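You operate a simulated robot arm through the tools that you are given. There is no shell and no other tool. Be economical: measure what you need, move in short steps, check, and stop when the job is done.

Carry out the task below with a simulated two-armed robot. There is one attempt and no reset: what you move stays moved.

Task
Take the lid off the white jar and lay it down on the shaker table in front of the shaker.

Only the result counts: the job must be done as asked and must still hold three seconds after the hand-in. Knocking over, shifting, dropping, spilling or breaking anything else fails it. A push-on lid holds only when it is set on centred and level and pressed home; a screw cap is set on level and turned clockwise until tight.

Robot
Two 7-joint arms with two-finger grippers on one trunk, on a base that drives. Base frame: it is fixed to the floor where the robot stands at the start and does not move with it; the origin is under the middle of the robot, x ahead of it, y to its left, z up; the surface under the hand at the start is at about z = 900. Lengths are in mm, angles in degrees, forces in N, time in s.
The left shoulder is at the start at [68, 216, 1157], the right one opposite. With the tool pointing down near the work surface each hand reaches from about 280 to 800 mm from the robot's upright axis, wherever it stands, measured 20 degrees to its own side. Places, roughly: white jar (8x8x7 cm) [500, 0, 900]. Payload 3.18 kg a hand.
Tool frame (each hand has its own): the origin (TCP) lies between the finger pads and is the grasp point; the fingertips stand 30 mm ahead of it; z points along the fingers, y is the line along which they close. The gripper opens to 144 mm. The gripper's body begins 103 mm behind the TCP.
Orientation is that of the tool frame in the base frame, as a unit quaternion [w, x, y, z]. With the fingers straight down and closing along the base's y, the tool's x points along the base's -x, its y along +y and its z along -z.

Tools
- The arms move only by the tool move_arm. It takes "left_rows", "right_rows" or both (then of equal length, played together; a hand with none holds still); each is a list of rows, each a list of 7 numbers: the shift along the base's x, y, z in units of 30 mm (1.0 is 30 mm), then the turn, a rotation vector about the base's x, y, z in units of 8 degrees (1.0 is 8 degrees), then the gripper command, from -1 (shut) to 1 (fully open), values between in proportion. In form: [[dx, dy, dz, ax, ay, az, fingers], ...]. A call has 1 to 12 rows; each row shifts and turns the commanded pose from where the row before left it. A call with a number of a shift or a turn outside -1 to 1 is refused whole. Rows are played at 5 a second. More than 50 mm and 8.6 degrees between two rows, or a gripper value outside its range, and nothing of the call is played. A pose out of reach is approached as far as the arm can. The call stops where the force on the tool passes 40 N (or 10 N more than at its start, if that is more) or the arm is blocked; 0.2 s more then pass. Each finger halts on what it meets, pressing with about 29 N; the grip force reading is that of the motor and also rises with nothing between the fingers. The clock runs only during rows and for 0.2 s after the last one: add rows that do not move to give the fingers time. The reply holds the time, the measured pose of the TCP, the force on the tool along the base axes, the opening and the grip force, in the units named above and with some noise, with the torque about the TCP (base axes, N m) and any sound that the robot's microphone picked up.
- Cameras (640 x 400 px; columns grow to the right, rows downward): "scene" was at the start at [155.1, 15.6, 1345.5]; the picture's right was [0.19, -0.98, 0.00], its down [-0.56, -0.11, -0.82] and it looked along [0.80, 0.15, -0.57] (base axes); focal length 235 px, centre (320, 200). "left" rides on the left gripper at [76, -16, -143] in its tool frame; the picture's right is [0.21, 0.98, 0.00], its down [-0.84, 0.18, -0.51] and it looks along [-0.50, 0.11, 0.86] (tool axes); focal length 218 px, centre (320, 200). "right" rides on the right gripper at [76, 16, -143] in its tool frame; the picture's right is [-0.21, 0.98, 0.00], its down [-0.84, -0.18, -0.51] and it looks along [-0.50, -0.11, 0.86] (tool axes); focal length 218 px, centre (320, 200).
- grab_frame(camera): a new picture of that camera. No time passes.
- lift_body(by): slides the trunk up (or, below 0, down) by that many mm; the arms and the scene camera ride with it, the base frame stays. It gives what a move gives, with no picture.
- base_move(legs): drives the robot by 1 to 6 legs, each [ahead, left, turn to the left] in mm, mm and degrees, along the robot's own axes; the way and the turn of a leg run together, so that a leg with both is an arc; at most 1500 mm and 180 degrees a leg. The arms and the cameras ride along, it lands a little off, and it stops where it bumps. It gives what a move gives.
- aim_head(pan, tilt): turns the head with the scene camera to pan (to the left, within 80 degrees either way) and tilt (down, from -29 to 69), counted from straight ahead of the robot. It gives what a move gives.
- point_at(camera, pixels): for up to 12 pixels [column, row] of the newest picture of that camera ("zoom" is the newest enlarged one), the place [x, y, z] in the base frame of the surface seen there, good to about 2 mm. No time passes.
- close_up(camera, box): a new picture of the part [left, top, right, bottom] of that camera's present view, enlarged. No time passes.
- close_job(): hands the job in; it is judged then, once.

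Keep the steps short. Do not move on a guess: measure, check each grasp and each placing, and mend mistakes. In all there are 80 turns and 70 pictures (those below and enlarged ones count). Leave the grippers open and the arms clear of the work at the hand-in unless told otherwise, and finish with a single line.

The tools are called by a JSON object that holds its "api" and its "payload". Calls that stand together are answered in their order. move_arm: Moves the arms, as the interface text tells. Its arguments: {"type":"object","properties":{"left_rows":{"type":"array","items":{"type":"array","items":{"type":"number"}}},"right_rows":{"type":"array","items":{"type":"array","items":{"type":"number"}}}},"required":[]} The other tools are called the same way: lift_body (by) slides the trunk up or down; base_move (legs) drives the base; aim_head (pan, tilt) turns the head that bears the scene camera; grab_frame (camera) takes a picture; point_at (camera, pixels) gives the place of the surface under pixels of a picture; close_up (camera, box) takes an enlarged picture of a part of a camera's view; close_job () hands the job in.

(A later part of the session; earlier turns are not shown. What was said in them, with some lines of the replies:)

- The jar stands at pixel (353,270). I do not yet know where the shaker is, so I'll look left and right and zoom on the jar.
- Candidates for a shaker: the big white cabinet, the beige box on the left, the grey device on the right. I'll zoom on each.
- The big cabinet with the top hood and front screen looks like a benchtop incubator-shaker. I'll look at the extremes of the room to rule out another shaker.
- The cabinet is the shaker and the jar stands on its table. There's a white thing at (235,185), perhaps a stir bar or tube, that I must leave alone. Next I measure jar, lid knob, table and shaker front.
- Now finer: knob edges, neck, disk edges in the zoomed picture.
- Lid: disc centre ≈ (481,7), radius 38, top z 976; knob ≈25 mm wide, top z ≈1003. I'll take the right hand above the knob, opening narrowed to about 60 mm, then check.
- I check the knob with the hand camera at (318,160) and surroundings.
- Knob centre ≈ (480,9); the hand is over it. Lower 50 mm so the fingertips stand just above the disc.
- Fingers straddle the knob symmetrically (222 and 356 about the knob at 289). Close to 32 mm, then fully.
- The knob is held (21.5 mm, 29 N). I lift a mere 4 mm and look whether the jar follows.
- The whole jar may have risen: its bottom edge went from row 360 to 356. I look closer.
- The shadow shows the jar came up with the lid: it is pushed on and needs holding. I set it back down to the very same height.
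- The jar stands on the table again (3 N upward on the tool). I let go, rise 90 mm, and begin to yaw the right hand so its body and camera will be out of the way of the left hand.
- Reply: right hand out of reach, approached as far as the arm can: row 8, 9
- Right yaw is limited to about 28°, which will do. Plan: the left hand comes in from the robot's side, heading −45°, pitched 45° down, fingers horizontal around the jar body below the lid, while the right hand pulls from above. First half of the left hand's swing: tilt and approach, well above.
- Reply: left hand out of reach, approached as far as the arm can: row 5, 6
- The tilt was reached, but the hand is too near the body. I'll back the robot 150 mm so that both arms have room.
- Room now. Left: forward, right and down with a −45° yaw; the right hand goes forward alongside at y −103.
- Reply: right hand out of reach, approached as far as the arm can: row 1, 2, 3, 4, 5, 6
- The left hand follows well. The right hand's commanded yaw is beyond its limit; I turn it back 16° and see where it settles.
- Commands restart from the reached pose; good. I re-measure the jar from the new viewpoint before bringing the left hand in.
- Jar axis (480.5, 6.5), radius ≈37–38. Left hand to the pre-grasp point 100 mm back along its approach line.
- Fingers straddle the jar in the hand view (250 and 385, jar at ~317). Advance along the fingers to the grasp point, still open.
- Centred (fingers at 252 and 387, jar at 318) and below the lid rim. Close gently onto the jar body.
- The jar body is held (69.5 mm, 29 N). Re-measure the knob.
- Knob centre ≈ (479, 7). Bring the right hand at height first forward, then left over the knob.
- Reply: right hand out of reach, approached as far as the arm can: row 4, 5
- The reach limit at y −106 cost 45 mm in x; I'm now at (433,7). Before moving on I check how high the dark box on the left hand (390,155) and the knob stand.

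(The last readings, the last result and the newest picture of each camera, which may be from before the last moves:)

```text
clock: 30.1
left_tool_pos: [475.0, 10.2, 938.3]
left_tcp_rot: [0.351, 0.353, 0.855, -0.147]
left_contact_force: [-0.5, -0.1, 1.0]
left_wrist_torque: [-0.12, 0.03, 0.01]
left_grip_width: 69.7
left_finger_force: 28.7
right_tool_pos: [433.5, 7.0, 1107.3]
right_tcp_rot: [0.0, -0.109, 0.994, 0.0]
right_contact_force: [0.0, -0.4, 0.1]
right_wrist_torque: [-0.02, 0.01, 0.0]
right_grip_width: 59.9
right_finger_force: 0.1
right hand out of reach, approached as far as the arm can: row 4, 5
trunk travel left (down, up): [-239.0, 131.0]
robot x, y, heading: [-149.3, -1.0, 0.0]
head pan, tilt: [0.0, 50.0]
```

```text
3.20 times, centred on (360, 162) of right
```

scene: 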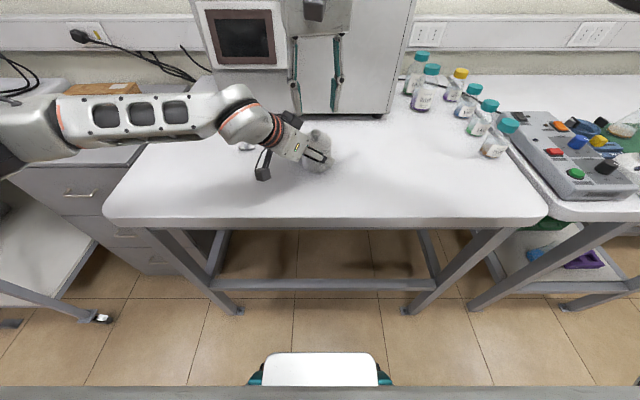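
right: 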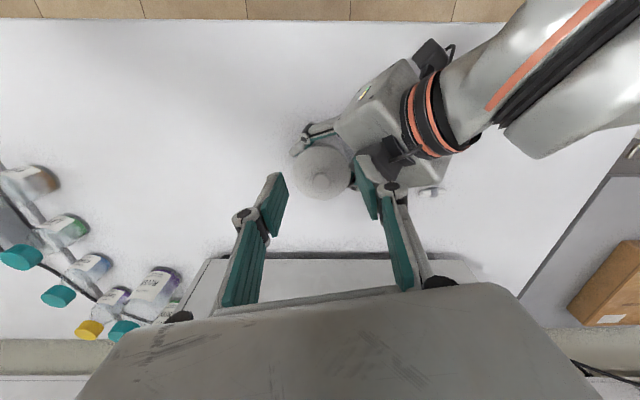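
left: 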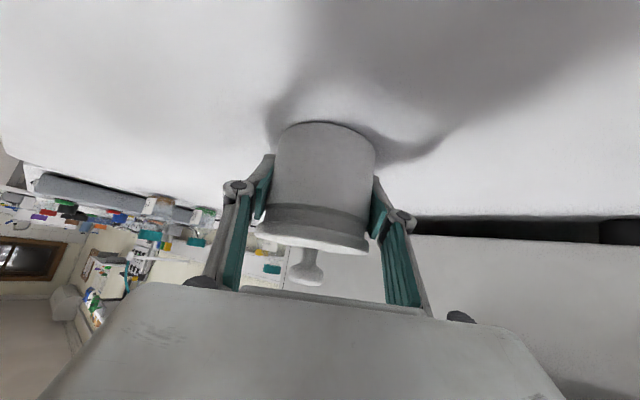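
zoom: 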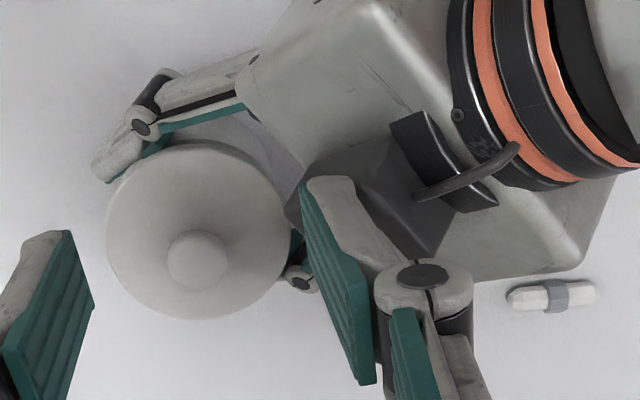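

The dark box on the left hand tops at z ≈1078. I measure how far it extends toward the knob.

{"api": "point_at", "payload": {"camera": "zoom", "pixels": [[296, 205], [296, 185], [330, 160], [440, 250], [425, 240], [385, 230], [300, 255], [560, 270], [500, 260]]}}

```text
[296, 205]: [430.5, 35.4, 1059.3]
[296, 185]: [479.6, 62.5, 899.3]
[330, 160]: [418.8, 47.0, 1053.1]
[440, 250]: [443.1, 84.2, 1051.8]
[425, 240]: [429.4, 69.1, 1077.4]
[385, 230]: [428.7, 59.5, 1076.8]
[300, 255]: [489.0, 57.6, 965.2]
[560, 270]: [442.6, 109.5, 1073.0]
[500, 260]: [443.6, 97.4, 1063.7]
```

The box reaches to x ≈445, so with yaw 12° the right finger would pass close. I raise 20 mm, turn the right hand back to yaw 0 and move forward over the knob.

{"api": "move_arm", "payload": {"right_rows": [[0, 0, 0.67, 0, 0, 0, -0.167], [0.4, 0, 0, 0, 0, -0.6, -0.167], [0.5, 0, 0, 0, 0, -0.6, -0.167], [0.617, 0, 0, 0, 0, -0.35, -0.167], [0, 0, 0, 0, 0, 0, -0.167]], "left_rows": [[0, 0, 0, 0, 0, 0, -0.3], [0, 0, 0, 0, 0, 0, -0.3], [0, 0, 0, 0, 0, 0, -0.3], [0, 0, 0, 0, 0, 0, -0.3], [0, 0, 0, 0, 0, 0, -0.3]]}}

{"api": "grab_frame", "payload": {"camera": "right"}}

```text
clock: 31.3
left_tool_pos: [474.9, 11.2, 937.9]
left_tcp_rot: [0.351, 0.353, 0.855, -0.147]
left_contact_force: [-0.8, -0.5, 1.2]
left_wrist_torque: [-0.09, 0.04, 0.01]
left_grip_width: 69.8
left_finger_force: 29.3
right_tool_pos: [479.8, 7.3, 1127.9]
right_tcp_rot: [0.002, 0.002, 1.0, 0.001]
right_contact_force: [-0.1, 0.0, 0.3]
right_wrist_torque: [0.03, -0.03, -0.01]
right_grip_width: 59.9
right_finger_force: 0.1
trunk travel left (down, up): [-239.0, 131.0]
robot x, y, heading: [-152.1, -2.3, 0.1]
head pan, tilt: [0.0, 50.0]
```

```text
31 pictures are left
```

right: 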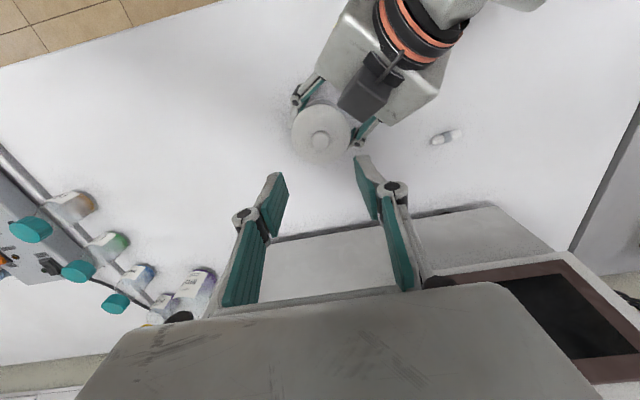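

Over the knob with yaw 0, fingers clear of the box. Lower 60 mm, check, then go on.

{"api": "move_arm", "payload": {"right_rows": [[0, 0, -1, 0, 0, 0, -0.167], [0, 0, -1, 0, 0, 0, -0.167], [0, 0, 0, 0, 0, 0, -0.167]], "left_rows": [[0, 0, 0, 0, 0, 0, -0.3], [0, 0, 0, 0, 0, 0, -0.3], [0, 0, 0, 0, 0, 0, -0.3]]}}

{"api": "grab_frame", "payload": {"camera": "right"}}

{"api": "close_up", "payload": {"camera": "scene", "box": [250, 60, 380, 180]}}

```text
clock: 32.1
left_tool_pos: [474.3, 11.1, 937.4]
left_tcp_rot: [0.351, 0.353, 0.855, -0.147]
left_contact_force: [-0.1, -0.4, 0.4]
left_wrist_torque: [-0.07, 0.04, -0.01]
left_grip_width: 69.2
left_finger_force: 28.9
right_tool_pos: [478.9, 8.9, 1067.2]
right_tcp_rot: [0.0, -0.001, 1.0, 0.0]
right_contact_force: [0.8, 0.4, 0.6]
right_wrist_torque: [0.01, 0.0, 0.02]
right_grip_width: 59.9
right_finger_force: 0.0
trunk travel left (down, up): [-239.0, 131.0]
robot x, y, heading: [-150.9, 0.2, -0.0]
head pan, tilt: [0.0, 50.0]
```

```text
30 pictures are left
```

right: 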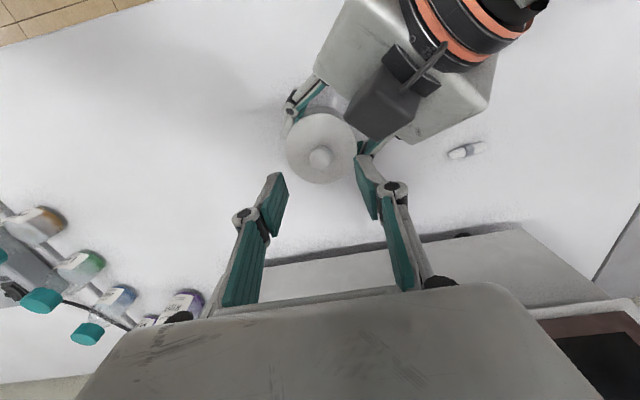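

```text
3.33 times, centred on (315, 120) of scene
```

zoom: 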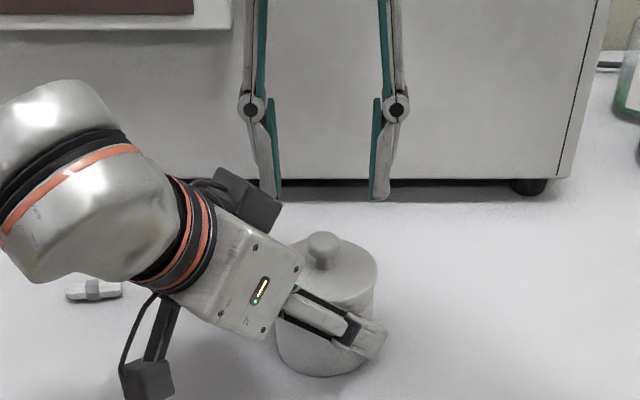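

Clear. Lower to z ≈1013.

{"api": "move_arm", "payload": {"right_rows": [[0, 0, -0.9, 0, 0, 0, -0.167], [0, 0, -0.6, 0, 0, 0, -0.167], [0, 0, -0.3, 0, 0, 0, -0.167], [0, 0, 0, 0, 0, 0, -0.167]], "left_rows": [[0, 0, 0, 0, 0, 0, -0.3], [0, 0, 0, 0, 0, 0, -0.3], [0, 0, 0, 0, 0, 0, -0.3], [0, 0, 0, 0, 0, 0, -0.3]]}}

{"api": "close_up", "payload": {"camera": "scene", "box": [270, 90, 360, 170]}}

```text
clock: 33.1
left_tool_pos: [476.5, 11.0, 937.3]
left_tcp_rot: [0.352, 0.353, 0.854, -0.147]
left_contact_force: [0.2, 0.2, 0.3]
left_wrist_torque: [-0.03, -0.01, 0.01]
left_grip_width: 69.3
left_finger_force: 29.0
right_tool_pos: [478.3, 7.0, 1013.7]
right_tcp_rot: [0.0, -0.001, 1.0, 0.0]
right_contact_force: [0.4, 0.0, -0.2]
right_wrist_torque: [0.01, 0.0, -0.03]
right_grip_width: 59.8
right_finger_force: 0.0
trunk travel left (down, up): [-239.0, 131.0]
robot x, y, heading: [-148.0, -0.3, -0.0]
head pan, tilt: [0.0, 50.0]
```

```text
5.00 times, centred on (315, 130) of scene
```

zoom: 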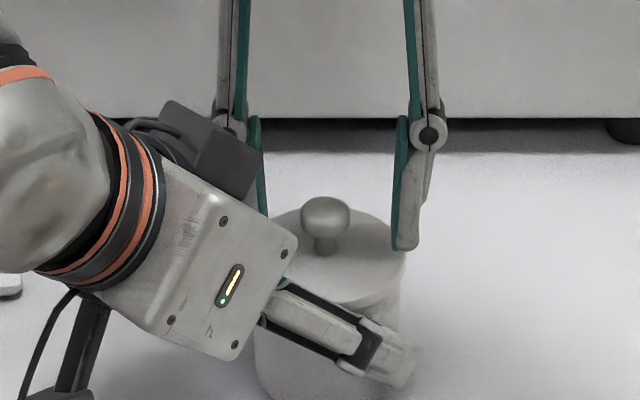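

Fingers are around the knob, left one free of the box. Grip the knob.

{"api": "move_arm", "payload": {"right_rows": [[0, 0, 0, 0, 0, 0, -0.55], [0, 0, 0, 0, 0, 0, -0.65], [0, 0, 0, 0, 0, 0, -0.72], [0, 0, 0, 0, 0, 0, -1], [0, 0, 0, 0, 0, 0, -1]], "left_rows": [[0, 0, 0, 0, 0, 0, -0.6], [0, 0, 0, 0, 0, 0, -0.6], [0, 0, 0, 0, 0, 0, -1], [0, 0, 0, 0, 0, 0, -1], [0, 0, 0, 0, 0, 0, -1]]}}

{"api": "close_up", "payload": {"camera": "scene", "box": [270, 90, 360, 170]}}

```text
clock: 34.3
left_tool_pos: [477.4, 11.3, 937.4]
left_tcp_rot: [0.351, 0.353, 0.855, -0.147]
left_contact_force: [-0.3, -0.7, 0.1]
left_wrist_torque: [-0.06, 0.06, 0.01]
left_grip_width: 69.3
left_finger_force: 28.7
right_tool_pos: [479.0, 6.0, 1012.5]
right_tcp_rot: [-0.001, -0.002, 1.0, 0.001]
right_contact_force: [0.1, -0.2, 0.4]
right_wrist_torque: [0.02, 0.01, -0.01]
right_grip_width: 19.8
right_finger_force: 28.8
trunk travel left (down, up): [-239.0, 131.0]
robot x, y, heading: [-149.2, -3.4, -0.2]
head pan, tilt: [0.0, 50.0]
heard: snap
```

```text
5.00 times, centred on (315, 130) of scene
```

zoom: 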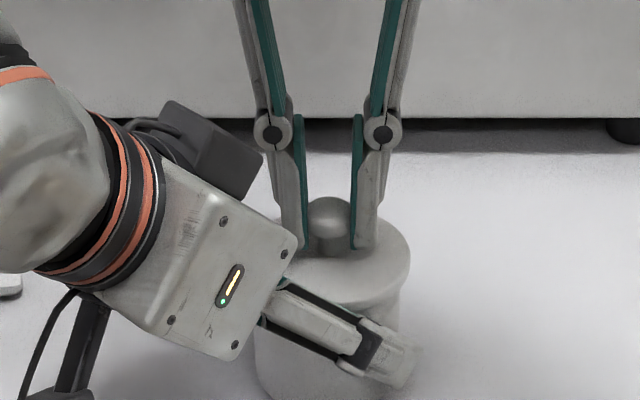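

A snap was heard — the lid may have worked loose; the knob is held (19.8 mm). Lift 6 mm slowly with the jar held.

{"api": "move_arm", "payload": {"right_rows": [[0, 0, 0.05, 0, 0, 0, -1], [0, 0, 0.05, 0, 0, 0, -1], [0, 0, 0.1, 0, 0, 0, -1], [0, 0, 0, 0, 0, 0, -1]], "left_rows": [[0, 0, 0, 0, 0, 0, -1], [0, 0, 0, 0, 0, 0, -1], [0, 0, 0, 0, 0, 0, -1], [0, 0, 0, 0, 0, 0, -1]]}}

{"api": "close_up", "payload": {"camera": "scene", "box": [270, 90, 360, 170]}}

```text
clock: 35.3
left_tool_pos: [475.4, 11.2, 937.3]
left_tcp_rot: [0.351, 0.353, 0.855, -0.147]
left_contact_force: [0.3, 0.1, 1.4]
left_wrist_torque: [-0.06, 0.03, 0.02]
left_grip_width: 69.3
left_finger_force: 28.2
right_tool_pos: [478.4, 6.8, 1020.0]
right_tcp_rot: [0.0, -0.001, 1.0, 0.0]
right_contact_force: [0.0, 0.0, 0.2]
right_wrist_torque: [0.0, 0.03, 0.01]
right_grip_width: 19.9
right_finger_force: 28.9
trunk travel left (down, up): [-239.0, 131.0]
robot x, y, heading: [-149.3, 0.6, -0.1]
head pan, tilt: [0.0, 50.0]
```

```text
5.00 times, centred on (315, 130) of scene
```

zoom: 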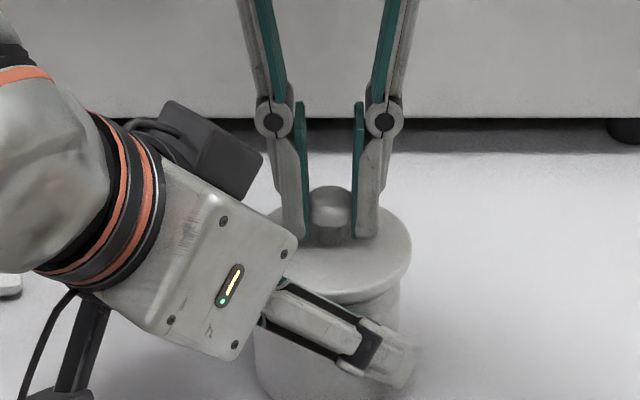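

The lid rose while the jar stayed. Lift further, 80 mm.

{"api": "move_arm", "payload": {"right_rows": [[0, 0, 0.4, 0, 0, 0, -1], [0, 0, 0.6, 0, 0, 0, -1], [0, 0, 0.8, 0, 0, 0, -1], [0, 0, 0.9, 0, 0, 0, -1], [0, 0, 0, 0, 0, 0, -1]], "left_rows": [[0, 0, 0, 0, 0, 0, -1], [0, 0, 0, 0, 0, 0, -1], [0, 0, 0, 0, 0, 0, -1], [0, 0, 0, 0, 0, 0, -1], [0, 0, 0, 0, 0, 0, -1]]}}

{"api": "close_up", "payload": {"camera": "scene", "box": [250, 60, 380, 180]}}

```text
clock: 36.5
left_tool_pos: [475.9, 11.6, 937.1]
left_tcp_rot: [0.352, 0.353, 0.854, -0.148]
left_contact_force: [0.4, -0.8, 0.7]
left_wrist_torque: [-0.02, 0.01, 0.03]
left_grip_width: 69.6
left_finger_force: 28.9
right_tool_pos: [479.2, 6.3, 1099.7]
right_tcp_rot: [0.0, -0.001, 1.0, 0.0]
right_contact_force: [0.1, 0.5, -0.2]
right_wrist_torque: [-0.01, 0.0, 0.0]
right_grip_width: 20.7
right_finger_force: 29.3
trunk travel left (down, up): [-239.0, 131.0]
robot x, y, heading: [-149.0, -0.6, -0.2]
head pan, tilt: [0.0, 50.0]
```

```text
3.33 times, centred on (315, 120) of scene
```

zoom: 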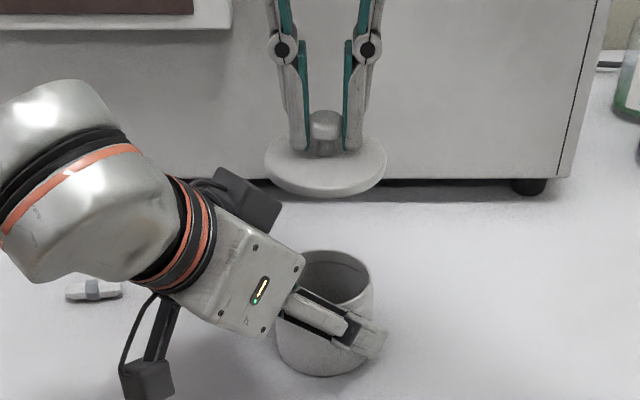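

The lid is off; the jar is open and upright. Carry the lid right to about (500,−110), at height.

{"api": "move_arm", "payload": {"right_rows": [[0.17, -0.96, 0, 0, 0, 0, -1], [0.17, -0.96, 0, 0, 0, 0, -1], [0.17, -0.96, 0, 0, 0, 0, -1], [0.17, -0.96, 0, 0, 0, 0, -1], [0, 0, 0, 0, 0, 0, -1]], "left_rows": [[0, 0, 0, 0, 0, 0, -1], [0, 0, 0, 0, 0, 0, -1], [0, 0, 0, 0, 0, 0, -1], [0, 0, 0, 0, 0, 0, -1], [0, 0, 0, 0, 0, 0, -1]]}}

{"api": "grab_frame", "payload": {"camera": "scene"}}

{"api": "close_up", "payload": {"camera": "scene", "box": [310, 60, 440, 180]}}

```text
clock: 37.7
left_tool_pos: [475.4, 11.6, 938.8]
left_tcp_rot: [0.351, 0.352, 0.855, -0.147]
left_contact_force: [0.3, 0.5, 0.2]
left_wrist_torque: [-0.02, 0.01, 0.0]
left_grip_width: 69.4
left_finger_force: 28.7
right_tool_pos: [500.7, -105.4, 1099.0]
right_tcp_rot: [0.001, 0.0, 1.0, 0.0]
right_contact_force: [0.0, 0.1, -0.2]
right_wrist_torque: [0.02, -0.01, -0.02]
right_grip_width: 20.4
right_finger_force: 28.7
trunk travel left (down, up): [-239.0, 131.0]
robot x, y, heading: [-152.2, 2.3, -0.1]
head pan, tilt: [0.0, 50.0]
```

```text
24 pictures are left
```

scene: 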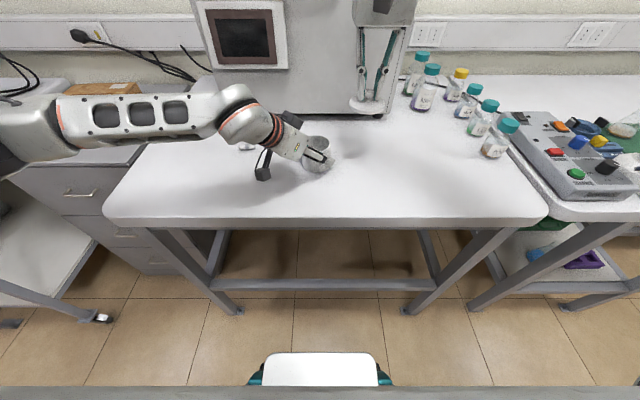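

```text
3.33 times, centred on (375, 120) of scene
```

zoom: 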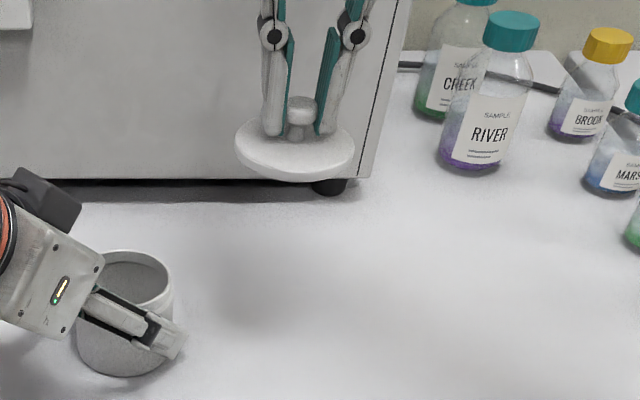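

The lid hangs level. Measure its lowest edge before lowering.

{"api": "point_at", "payload": {"camera": "zoom", "pixels": [[295, 170], [295, 176], [295, 180], [250, 150], [345, 150], [300, 105], [300, 270]]}}

```text
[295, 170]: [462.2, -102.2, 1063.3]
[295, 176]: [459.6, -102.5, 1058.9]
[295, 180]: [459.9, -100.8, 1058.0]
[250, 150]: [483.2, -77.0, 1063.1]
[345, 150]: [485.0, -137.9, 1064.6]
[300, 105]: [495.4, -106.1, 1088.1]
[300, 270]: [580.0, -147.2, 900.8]
```

Lid bottom is 42 mm below the TCP (perhaps more with the plug). Lower 125 mm, then creep.

{"api": "move_arm", "payload": {"right_rows": [[0, 0, -0.9, 0, 0, 0, -1], [0, 0, -1, 0, 0, 0, -1], [0, 0, -1, 0, 0, 0, -1], [0, 0, -0.8, 0, 0, 0, -1], [0, 0, -0.47, 0, 0, 0, -1], [0, 0, 0, 0, 0, 0, -1]], "left_rows": [[0, 0, 0, 0, 0, 0, -1], [0, 0, 0, 0, 0, 0, -1], [0, 0, 0, 0, 0, 0, -1], [0, 0, 0, 0, 0, 0, -1], [0, 0, 0, 0, 0, 0, -1], [0, 0, 0, 0, 0, 0, -1]]}}

{"api": "close_up", "payload": {"camera": "scene", "box": [330, 90, 410, 170]}}

```text
clock: 39.1
left_tool_pos: [474.6, 10.8, 938.4]
left_tcp_rot: [0.352, 0.353, 0.854, -0.147]
left_contact_force: [0.0, -0.4, -0.4]
left_wrist_torque: [-0.06, 0.04, 0.01]
left_grip_width: 69.7
left_finger_force: 28.7
right_tool_pos: [501.5, -108.0, 976.2]
right_tcp_rot: [0.0, -0.001, 1.0, 0.0]
right_contact_force: [0.3, 0.3, 0.8]
right_wrist_torque: [0.01, -0.01, -0.01]
right_grip_width: 20.6
right_finger_force: 29.6
trunk travel left (down, up): [-239.0, 131.0]
robot x, y, heading: [-151.5, 1.0, 0.1]
head pan, tilt: [0.0, 50.0]
```

```text
5.00 times, centred on (370, 130) of scene
```

zoom: 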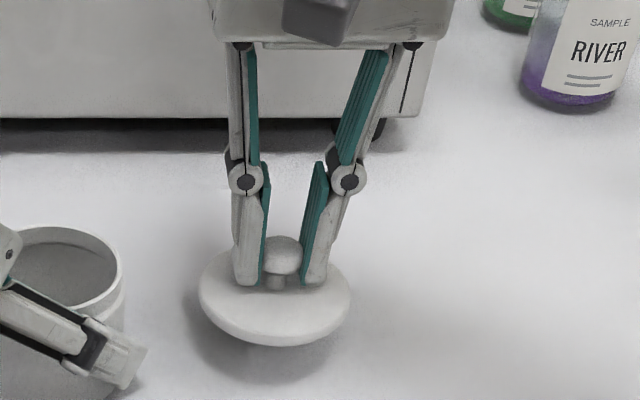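

Creep down 18 mm in small rows.

{"api": "move_arm", "payload": {"right_rows": [[0, 0, -0.15, 0, 0, 0, -1], [0, 0, -0.15, 0, 0, 0, -1], [0, 0, -0.15, 0, 0, 0, -1], [0, 0, -0.15, 0, 0, 0, -1], [0, 0, 0, 0, 0, 0, -1]]}}

{"api": "close_up", "payload": {"camera": "scene", "box": [330, 90, 410, 170]}}

```text
clock: 40.3
left_tool_pos: [476.4, 11.2, 936.9]
left_tcp_rot: [0.352, 0.352, 0.855, -0.146]
left_contact_force: [0.5, -0.2, 0.5]
left_wrist_torque: [-0.03, 0.02, 0.01]
left_grip_width: 69.1
left_finger_force: 29.2
right_tool_pos: [501.1, -109.0, 958.2]
right_tcp_rot: [0.0, -0.002, 1.0, 0.0]
right_contact_force: [0.9, 0.1, 0.0]
right_wrist_torque: [0.01, -0.02, -0.01]
right_grip_width: 20.6
right_finger_force: 28.7
trunk travel left (down, up): [-239.0, 131.0]
robot x, y, heading: [-152.1, -1.3, -0.0]
head pan, tilt: [0.0, 50.0]
```

```text
5.00 times, centred on (370, 130) of scene
```

zoom: 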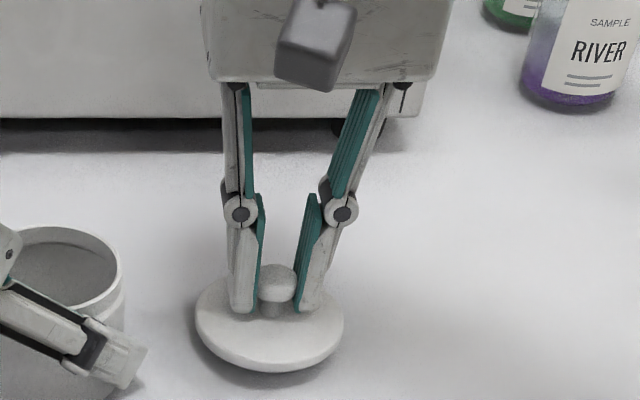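

No contact yet (0 N). Continue in 2 mm steps.

{"api": "move_arm", "payload": {"right_rows": [[0, 0, -0.08, 0, 0, 0, -1], [0, 0, -0.08, 0, 0, 0, -1], [0, 0, -0.08, 0, 0, 0, -1], [0, 0, 0, 0, 0, 0, -1]]}}

{"api": "close_up", "payload": {"camera": "scene", "box": [340, 120, 390, 170]}}

```text
clock: 41.3
left_tool_pos: [476.0, 10.8, 937.1]
left_tcp_rot: [0.351, 0.353, 0.855, -0.147]
left_contact_force: [0.2, 0.1, -0.4]
left_wrist_torque: [-0.01, -0.01, 0.04]
left_grip_width: 69.5
left_finger_force: 29.0
right_tool_pos: [499.1, -107.7, 951.6]
right_tcp_rot: [0.0, -0.001, 1.0, 0.0]
right_contact_force: [0.2, 0.1, 0.1]
right_wrist_torque: [0.0, -0.01, 0.04]
right_grip_width: 20.4
right_finger_force: 28.9
trunk travel left (down, up): [-239.0, 131.0]
robot x, y, heading: [-154.1, 1.9, 0.1]
head pan, tilt: [0.0, 50.0]
```

```text
8.00 times, centred on (365, 145) of scene
```

zoom: 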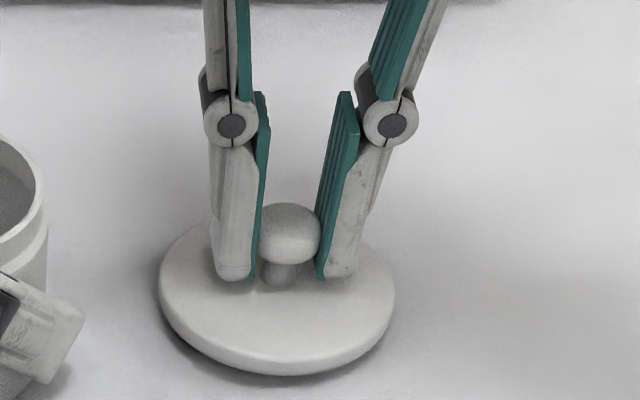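

Still just above the table. Go on in 1.5 mm steps.

{"api": "move_arm", "payload": {"right_rows": [[0, 0, -0.05, 0, 0, 0, -1], [0, 0, -0.05, 0, 0, 0, -1], [0, 0, -0.05, 0, 0, 0, -1], [0, 0, 0, 0, 0, 0, -1]]}}

```text
clock: 42.3
left_tool_pos: [476.2, 10.0, 937.2]
left_tcp_rot: [0.351, 0.352, 0.855, -0.147]
left_contact_force: [-0.5, -0.1, -0.2]
left_wrist_torque: [-0.04, 0.03, -0.02]
left_grip_width: 69.4
left_finger_force: 29.5
right_tool_pos: [501.0, -108.1, 945.0]
right_tcp_rot: [0.0, -0.001, 1.0, -0.001]
right_contact_force: [0.0, -0.5, 0.1]
right_wrist_torque: [-0.01, 0.0, -0.01]
right_grip_width: 20.3
right_finger_force: 28.8
trunk travel left (down, up): [-239.0, 131.0]
robot x, y, heading: [-153.7, 0.3, -0.1]
head pan, tilt: [0.0, 50.0]
```

{"api": "move_arm", "payload": {"right_rows": [[0, 0, -0.05, 0, 0, 0, -1], [0, 0, -0.05, 0, 0, 0, -1], [0, 0, 0, 0, 0, 0, -1]]}}

{"api": "close_up", "payload": {"camera": "scene", "box": [340, 120, 390, 170]}}

```text
clock: 43.1
left_tool_pos: [475.0, 11.2, 938.1]
left_tcp_rot: [0.352, 0.353, 0.855, -0.146]
left_contact_force: [-0.2, 0.6, -0.3]
left_wrist_torque: [-0.04, 0.01, -0.01]
left_grip_width: 69.4
left_finger_force: 28.7
right_tool_pos: [499.6, -109.0, 944.8]
right_tcp_rot: [0.0, -0.001, 1.0, 0.0]
right_contact_force: [0.1, -1.4, 8.9]
right_wrist_torque: [-0.15, 0.22, 0.0]
right_grip_width: 20.8
right_finger_force: 28.9
trunk travel left (down, up): [-239.0, 131.0]
robot x, y, heading: [-150.3, -0.3, -0.3]
head pan, tilt: [0.0, 50.0]
```

```text
8.00 times, centred on (365, 145) of scene
```

zoom: 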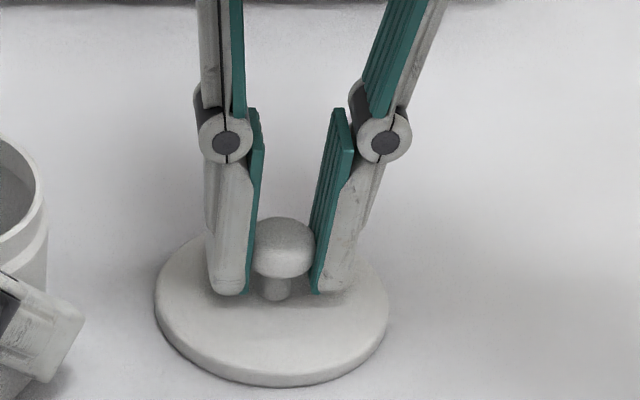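

The lid rests flat on the table (8.9 N). Release and rise straight up.

{"api": "move_arm", "payload": {"right_rows": [[0, 0, 0, 0, 0, 0, -0.6], [0, 0, 0, 0, 0, 0, -0.35], [0, 0, 0, 0, 0, 0, -0.3], [0, 0, 0.5, 0, 0, 0, -0.3], [0, 0, 1, 0, 0, 0, -0.3], [0, 0, 1, 0, 0, 0, -0.3], [0, 0, 1, 0, 0, 0, -0.3], [0, 0, 1, 0, 0, 0, -0.3], [0, 0, 0, 0, 0, 0, 0.5]]}}

{"api": "close_up", "payload": {"camera": "scene", "box": [280, 90, 420, 180]}}

```text
clock: 45.1
left_tool_pos: [476.0, 11.0, 938.4]
left_tcp_rot: [0.35, 0.353, 0.855, -0.147]
left_contact_force: [-0.3, 0.8, 1.0]
left_wrist_torque: [-0.02, -0.01, 0.01]
left_grip_width: 69.7
left_finger_force: 29.0
right_tool_pos: [500.5, -107.4, 1078.4]
right_tcp_rot: [0.0, -0.001, 1.0, 0.0]
right_contact_force: [0.0, 0.3, 0.8]
right_wrist_torque: [-0.03, 0.03, 0.0]
right_grip_width: 108.0
right_finger_force: 0.0
trunk travel left (down, up): [-239.0, 131.0]
robot x, y, heading: [-150.2, -1.8, 0.4]
head pan, tilt: [0.0, 50.0]
```

```text
4.44 times, centred on (350, 135) of scene
```

zoom: 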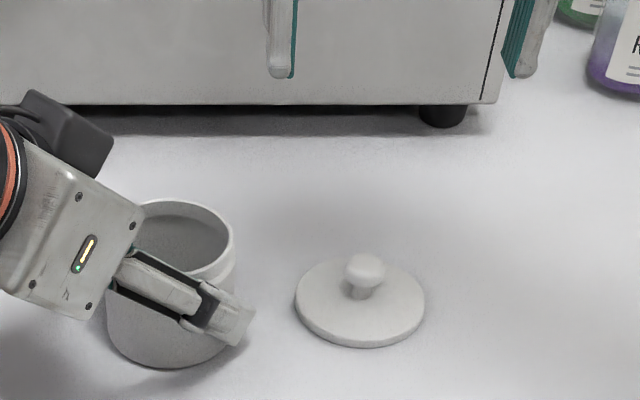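

The lid lies flat at about (500,−108). Now open the left hand slowly and draw it back along its approach line.

{"api": "move_arm", "payload": {"left_rows": [[0, 0, 0, 0, 0, 0, 0.1], [0, 0, 0, 0, 0, 0, 0.3], [0, 0, 0, 0, 0, 0, 0.53], [0, 0, 0, 0, 0, 0, 0.53], [-0.3, 0.3, 0.42, 0, 0, 0, 0.53], [-0.5, 0.5, 0.7, 0, 0, 0, 0.53], [-0.5, 0.5, 0.7, 0, 0, 0, 0.53], [-0.6, 0.6, 0.85, 0, 0, 0, 0.53], [-0.6, 0.6, 0.85, 0, 0, 0, 0.53], [-0.6, 0.6, 0.85, 0, 0, 0, 0.53], [0, 0, 0, 0, 0, 0, 0.53]]}}

{"api": "grab_frame", "payload": {"camera": "scene"}}

{"api": "close_up", "payload": {"camera": "scene", "box": [280, 90, 420, 180]}}

```text
clock: 47.5
left_tool_pos: [382.5, 100.8, 1070.4]
left_tcp_rot: [0.351, 0.353, 0.855, -0.147]
left_contact_force: [0.2, 0.5, 0.1]
left_wrist_torque: [0.0, 0.0, 0.02]
left_grip_width: 110.4
left_finger_force: 0.1
right_tool_pos: [501.2, -108.4, 1077.2]
right_tcp_rot: [0.0, -0.001, 1.0, 0.0]
right_contact_force: [-0.8, 0.1, -0.6]
right_wrist_torque: [0.03, 0.01, 0.02]
right_grip_width: 108.0
right_finger_force: 0.1
trunk travel left (down, up): [-239.0, 131.0]
robot x, y, heading: [-150.4, 1.8, -0.0]
head pan, tilt: [0.0, 50.0]
```

```text
17 pictures are left
```

scene: 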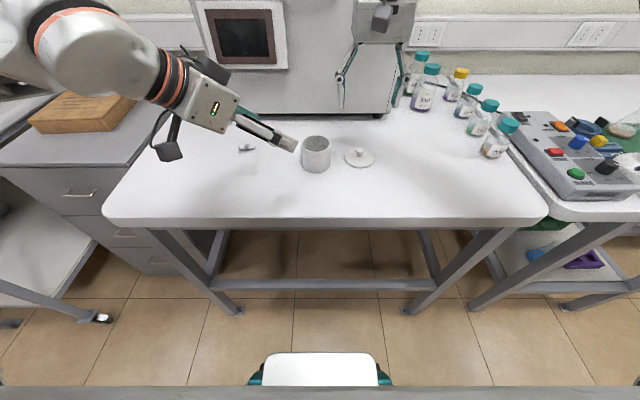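

```text
4.44 times, centred on (350, 135) of scene
```

zoom: 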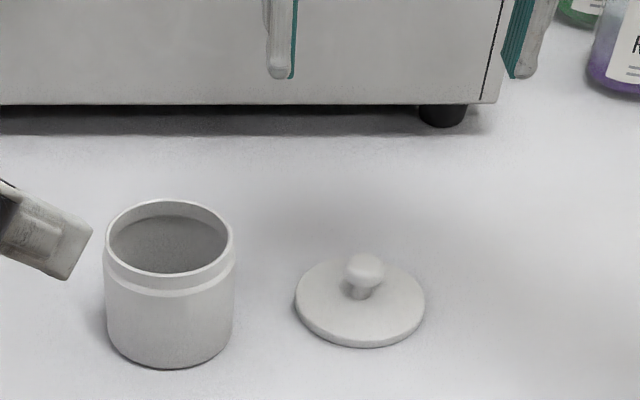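

Jar upright and open, lid flat beside it. I verify positions and withdraw both hands upward, fully open.

{"api": "point_at", "payload": {"camera": "zoom", "pixels": [[170, 340], [107, 250], [232, 250], [365, 330], [300, 295], [422, 295], [365, 265]]}}

{"api": "move_arm", "payload": {"left_rows": [[-0.3, 0.9, 0.8, 0, 0, 0, 1], [-0.3, 0.9, 0.8, 0, 0, 0, 1], [0, 0.9, 0.8, 0, 0, 0, 1], [0, 0, 0, 0, 0, 0, 1]], "right_rows": [[0, 0, 0.9, 0, 0, 0, 1], [-0.9, -0.2, 0.5, 0, 0, 0, 1], [-0.9, -0.2, 0, 0, 0, 0, 1], [0, 0, 0, 0, 0, 0, 1]]}}

{"api": "grab_frame", "payload": {"camera": "scene"}}

```text
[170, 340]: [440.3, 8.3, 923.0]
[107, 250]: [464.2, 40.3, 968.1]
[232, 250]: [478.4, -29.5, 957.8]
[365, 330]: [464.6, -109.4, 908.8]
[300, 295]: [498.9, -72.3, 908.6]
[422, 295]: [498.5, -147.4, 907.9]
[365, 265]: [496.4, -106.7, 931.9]
```

```text
clock: 48.5
left_tool_pos: [365.8, 182.2, 1142.9]
left_tcp_rot: [0.352, 0.353, 0.854, -0.148]
left_contact_force: [-0.3, 0.4, 0.2]
left_wrist_torque: [0.02, -0.01, 0.01]
left_grip_width: 144.0
left_finger_force: 0.1
right_tool_pos: [442.2, -127.2, 1119.6]
right_tcp_rot: [0.0, 0.0, 1.0, 0.0]
right_contact_force: [0.2, 0.1, -0.6]
right_wrist_torque: [0.01, -0.01, -0.03]
right_grip_width: 143.7
right_finger_force: 0.0
right hand out of reach, approached as far as the arm can: row 1
trunk travel left (down, up): [-239.0, 131.0]
robot x, y, heading: [-152.0, -0.7, -0.3]
head pan, tilt: [0.0, 50.0]
```

```text
15 pictures are left
```

scene: 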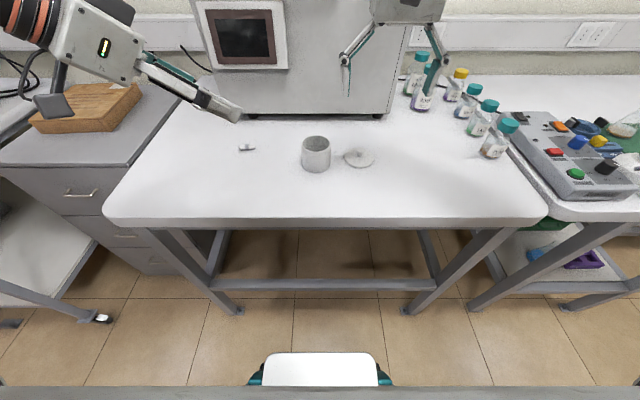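

The lid lies flat at (499,−109) in front of the shaker, the jar stands open within about 2–3 mm of where it was, nothing else was touched, and both hands are open and clear. Handing in.

{"api": "close_job", "payload": {}}

```text
The job is handed in.
```

The white jar's lid is off and lying flat on the shaker table in front of the shaker, taking the large cabinet with the front screen as the shaker; the jar stands open within about 3 mm of its original spot.
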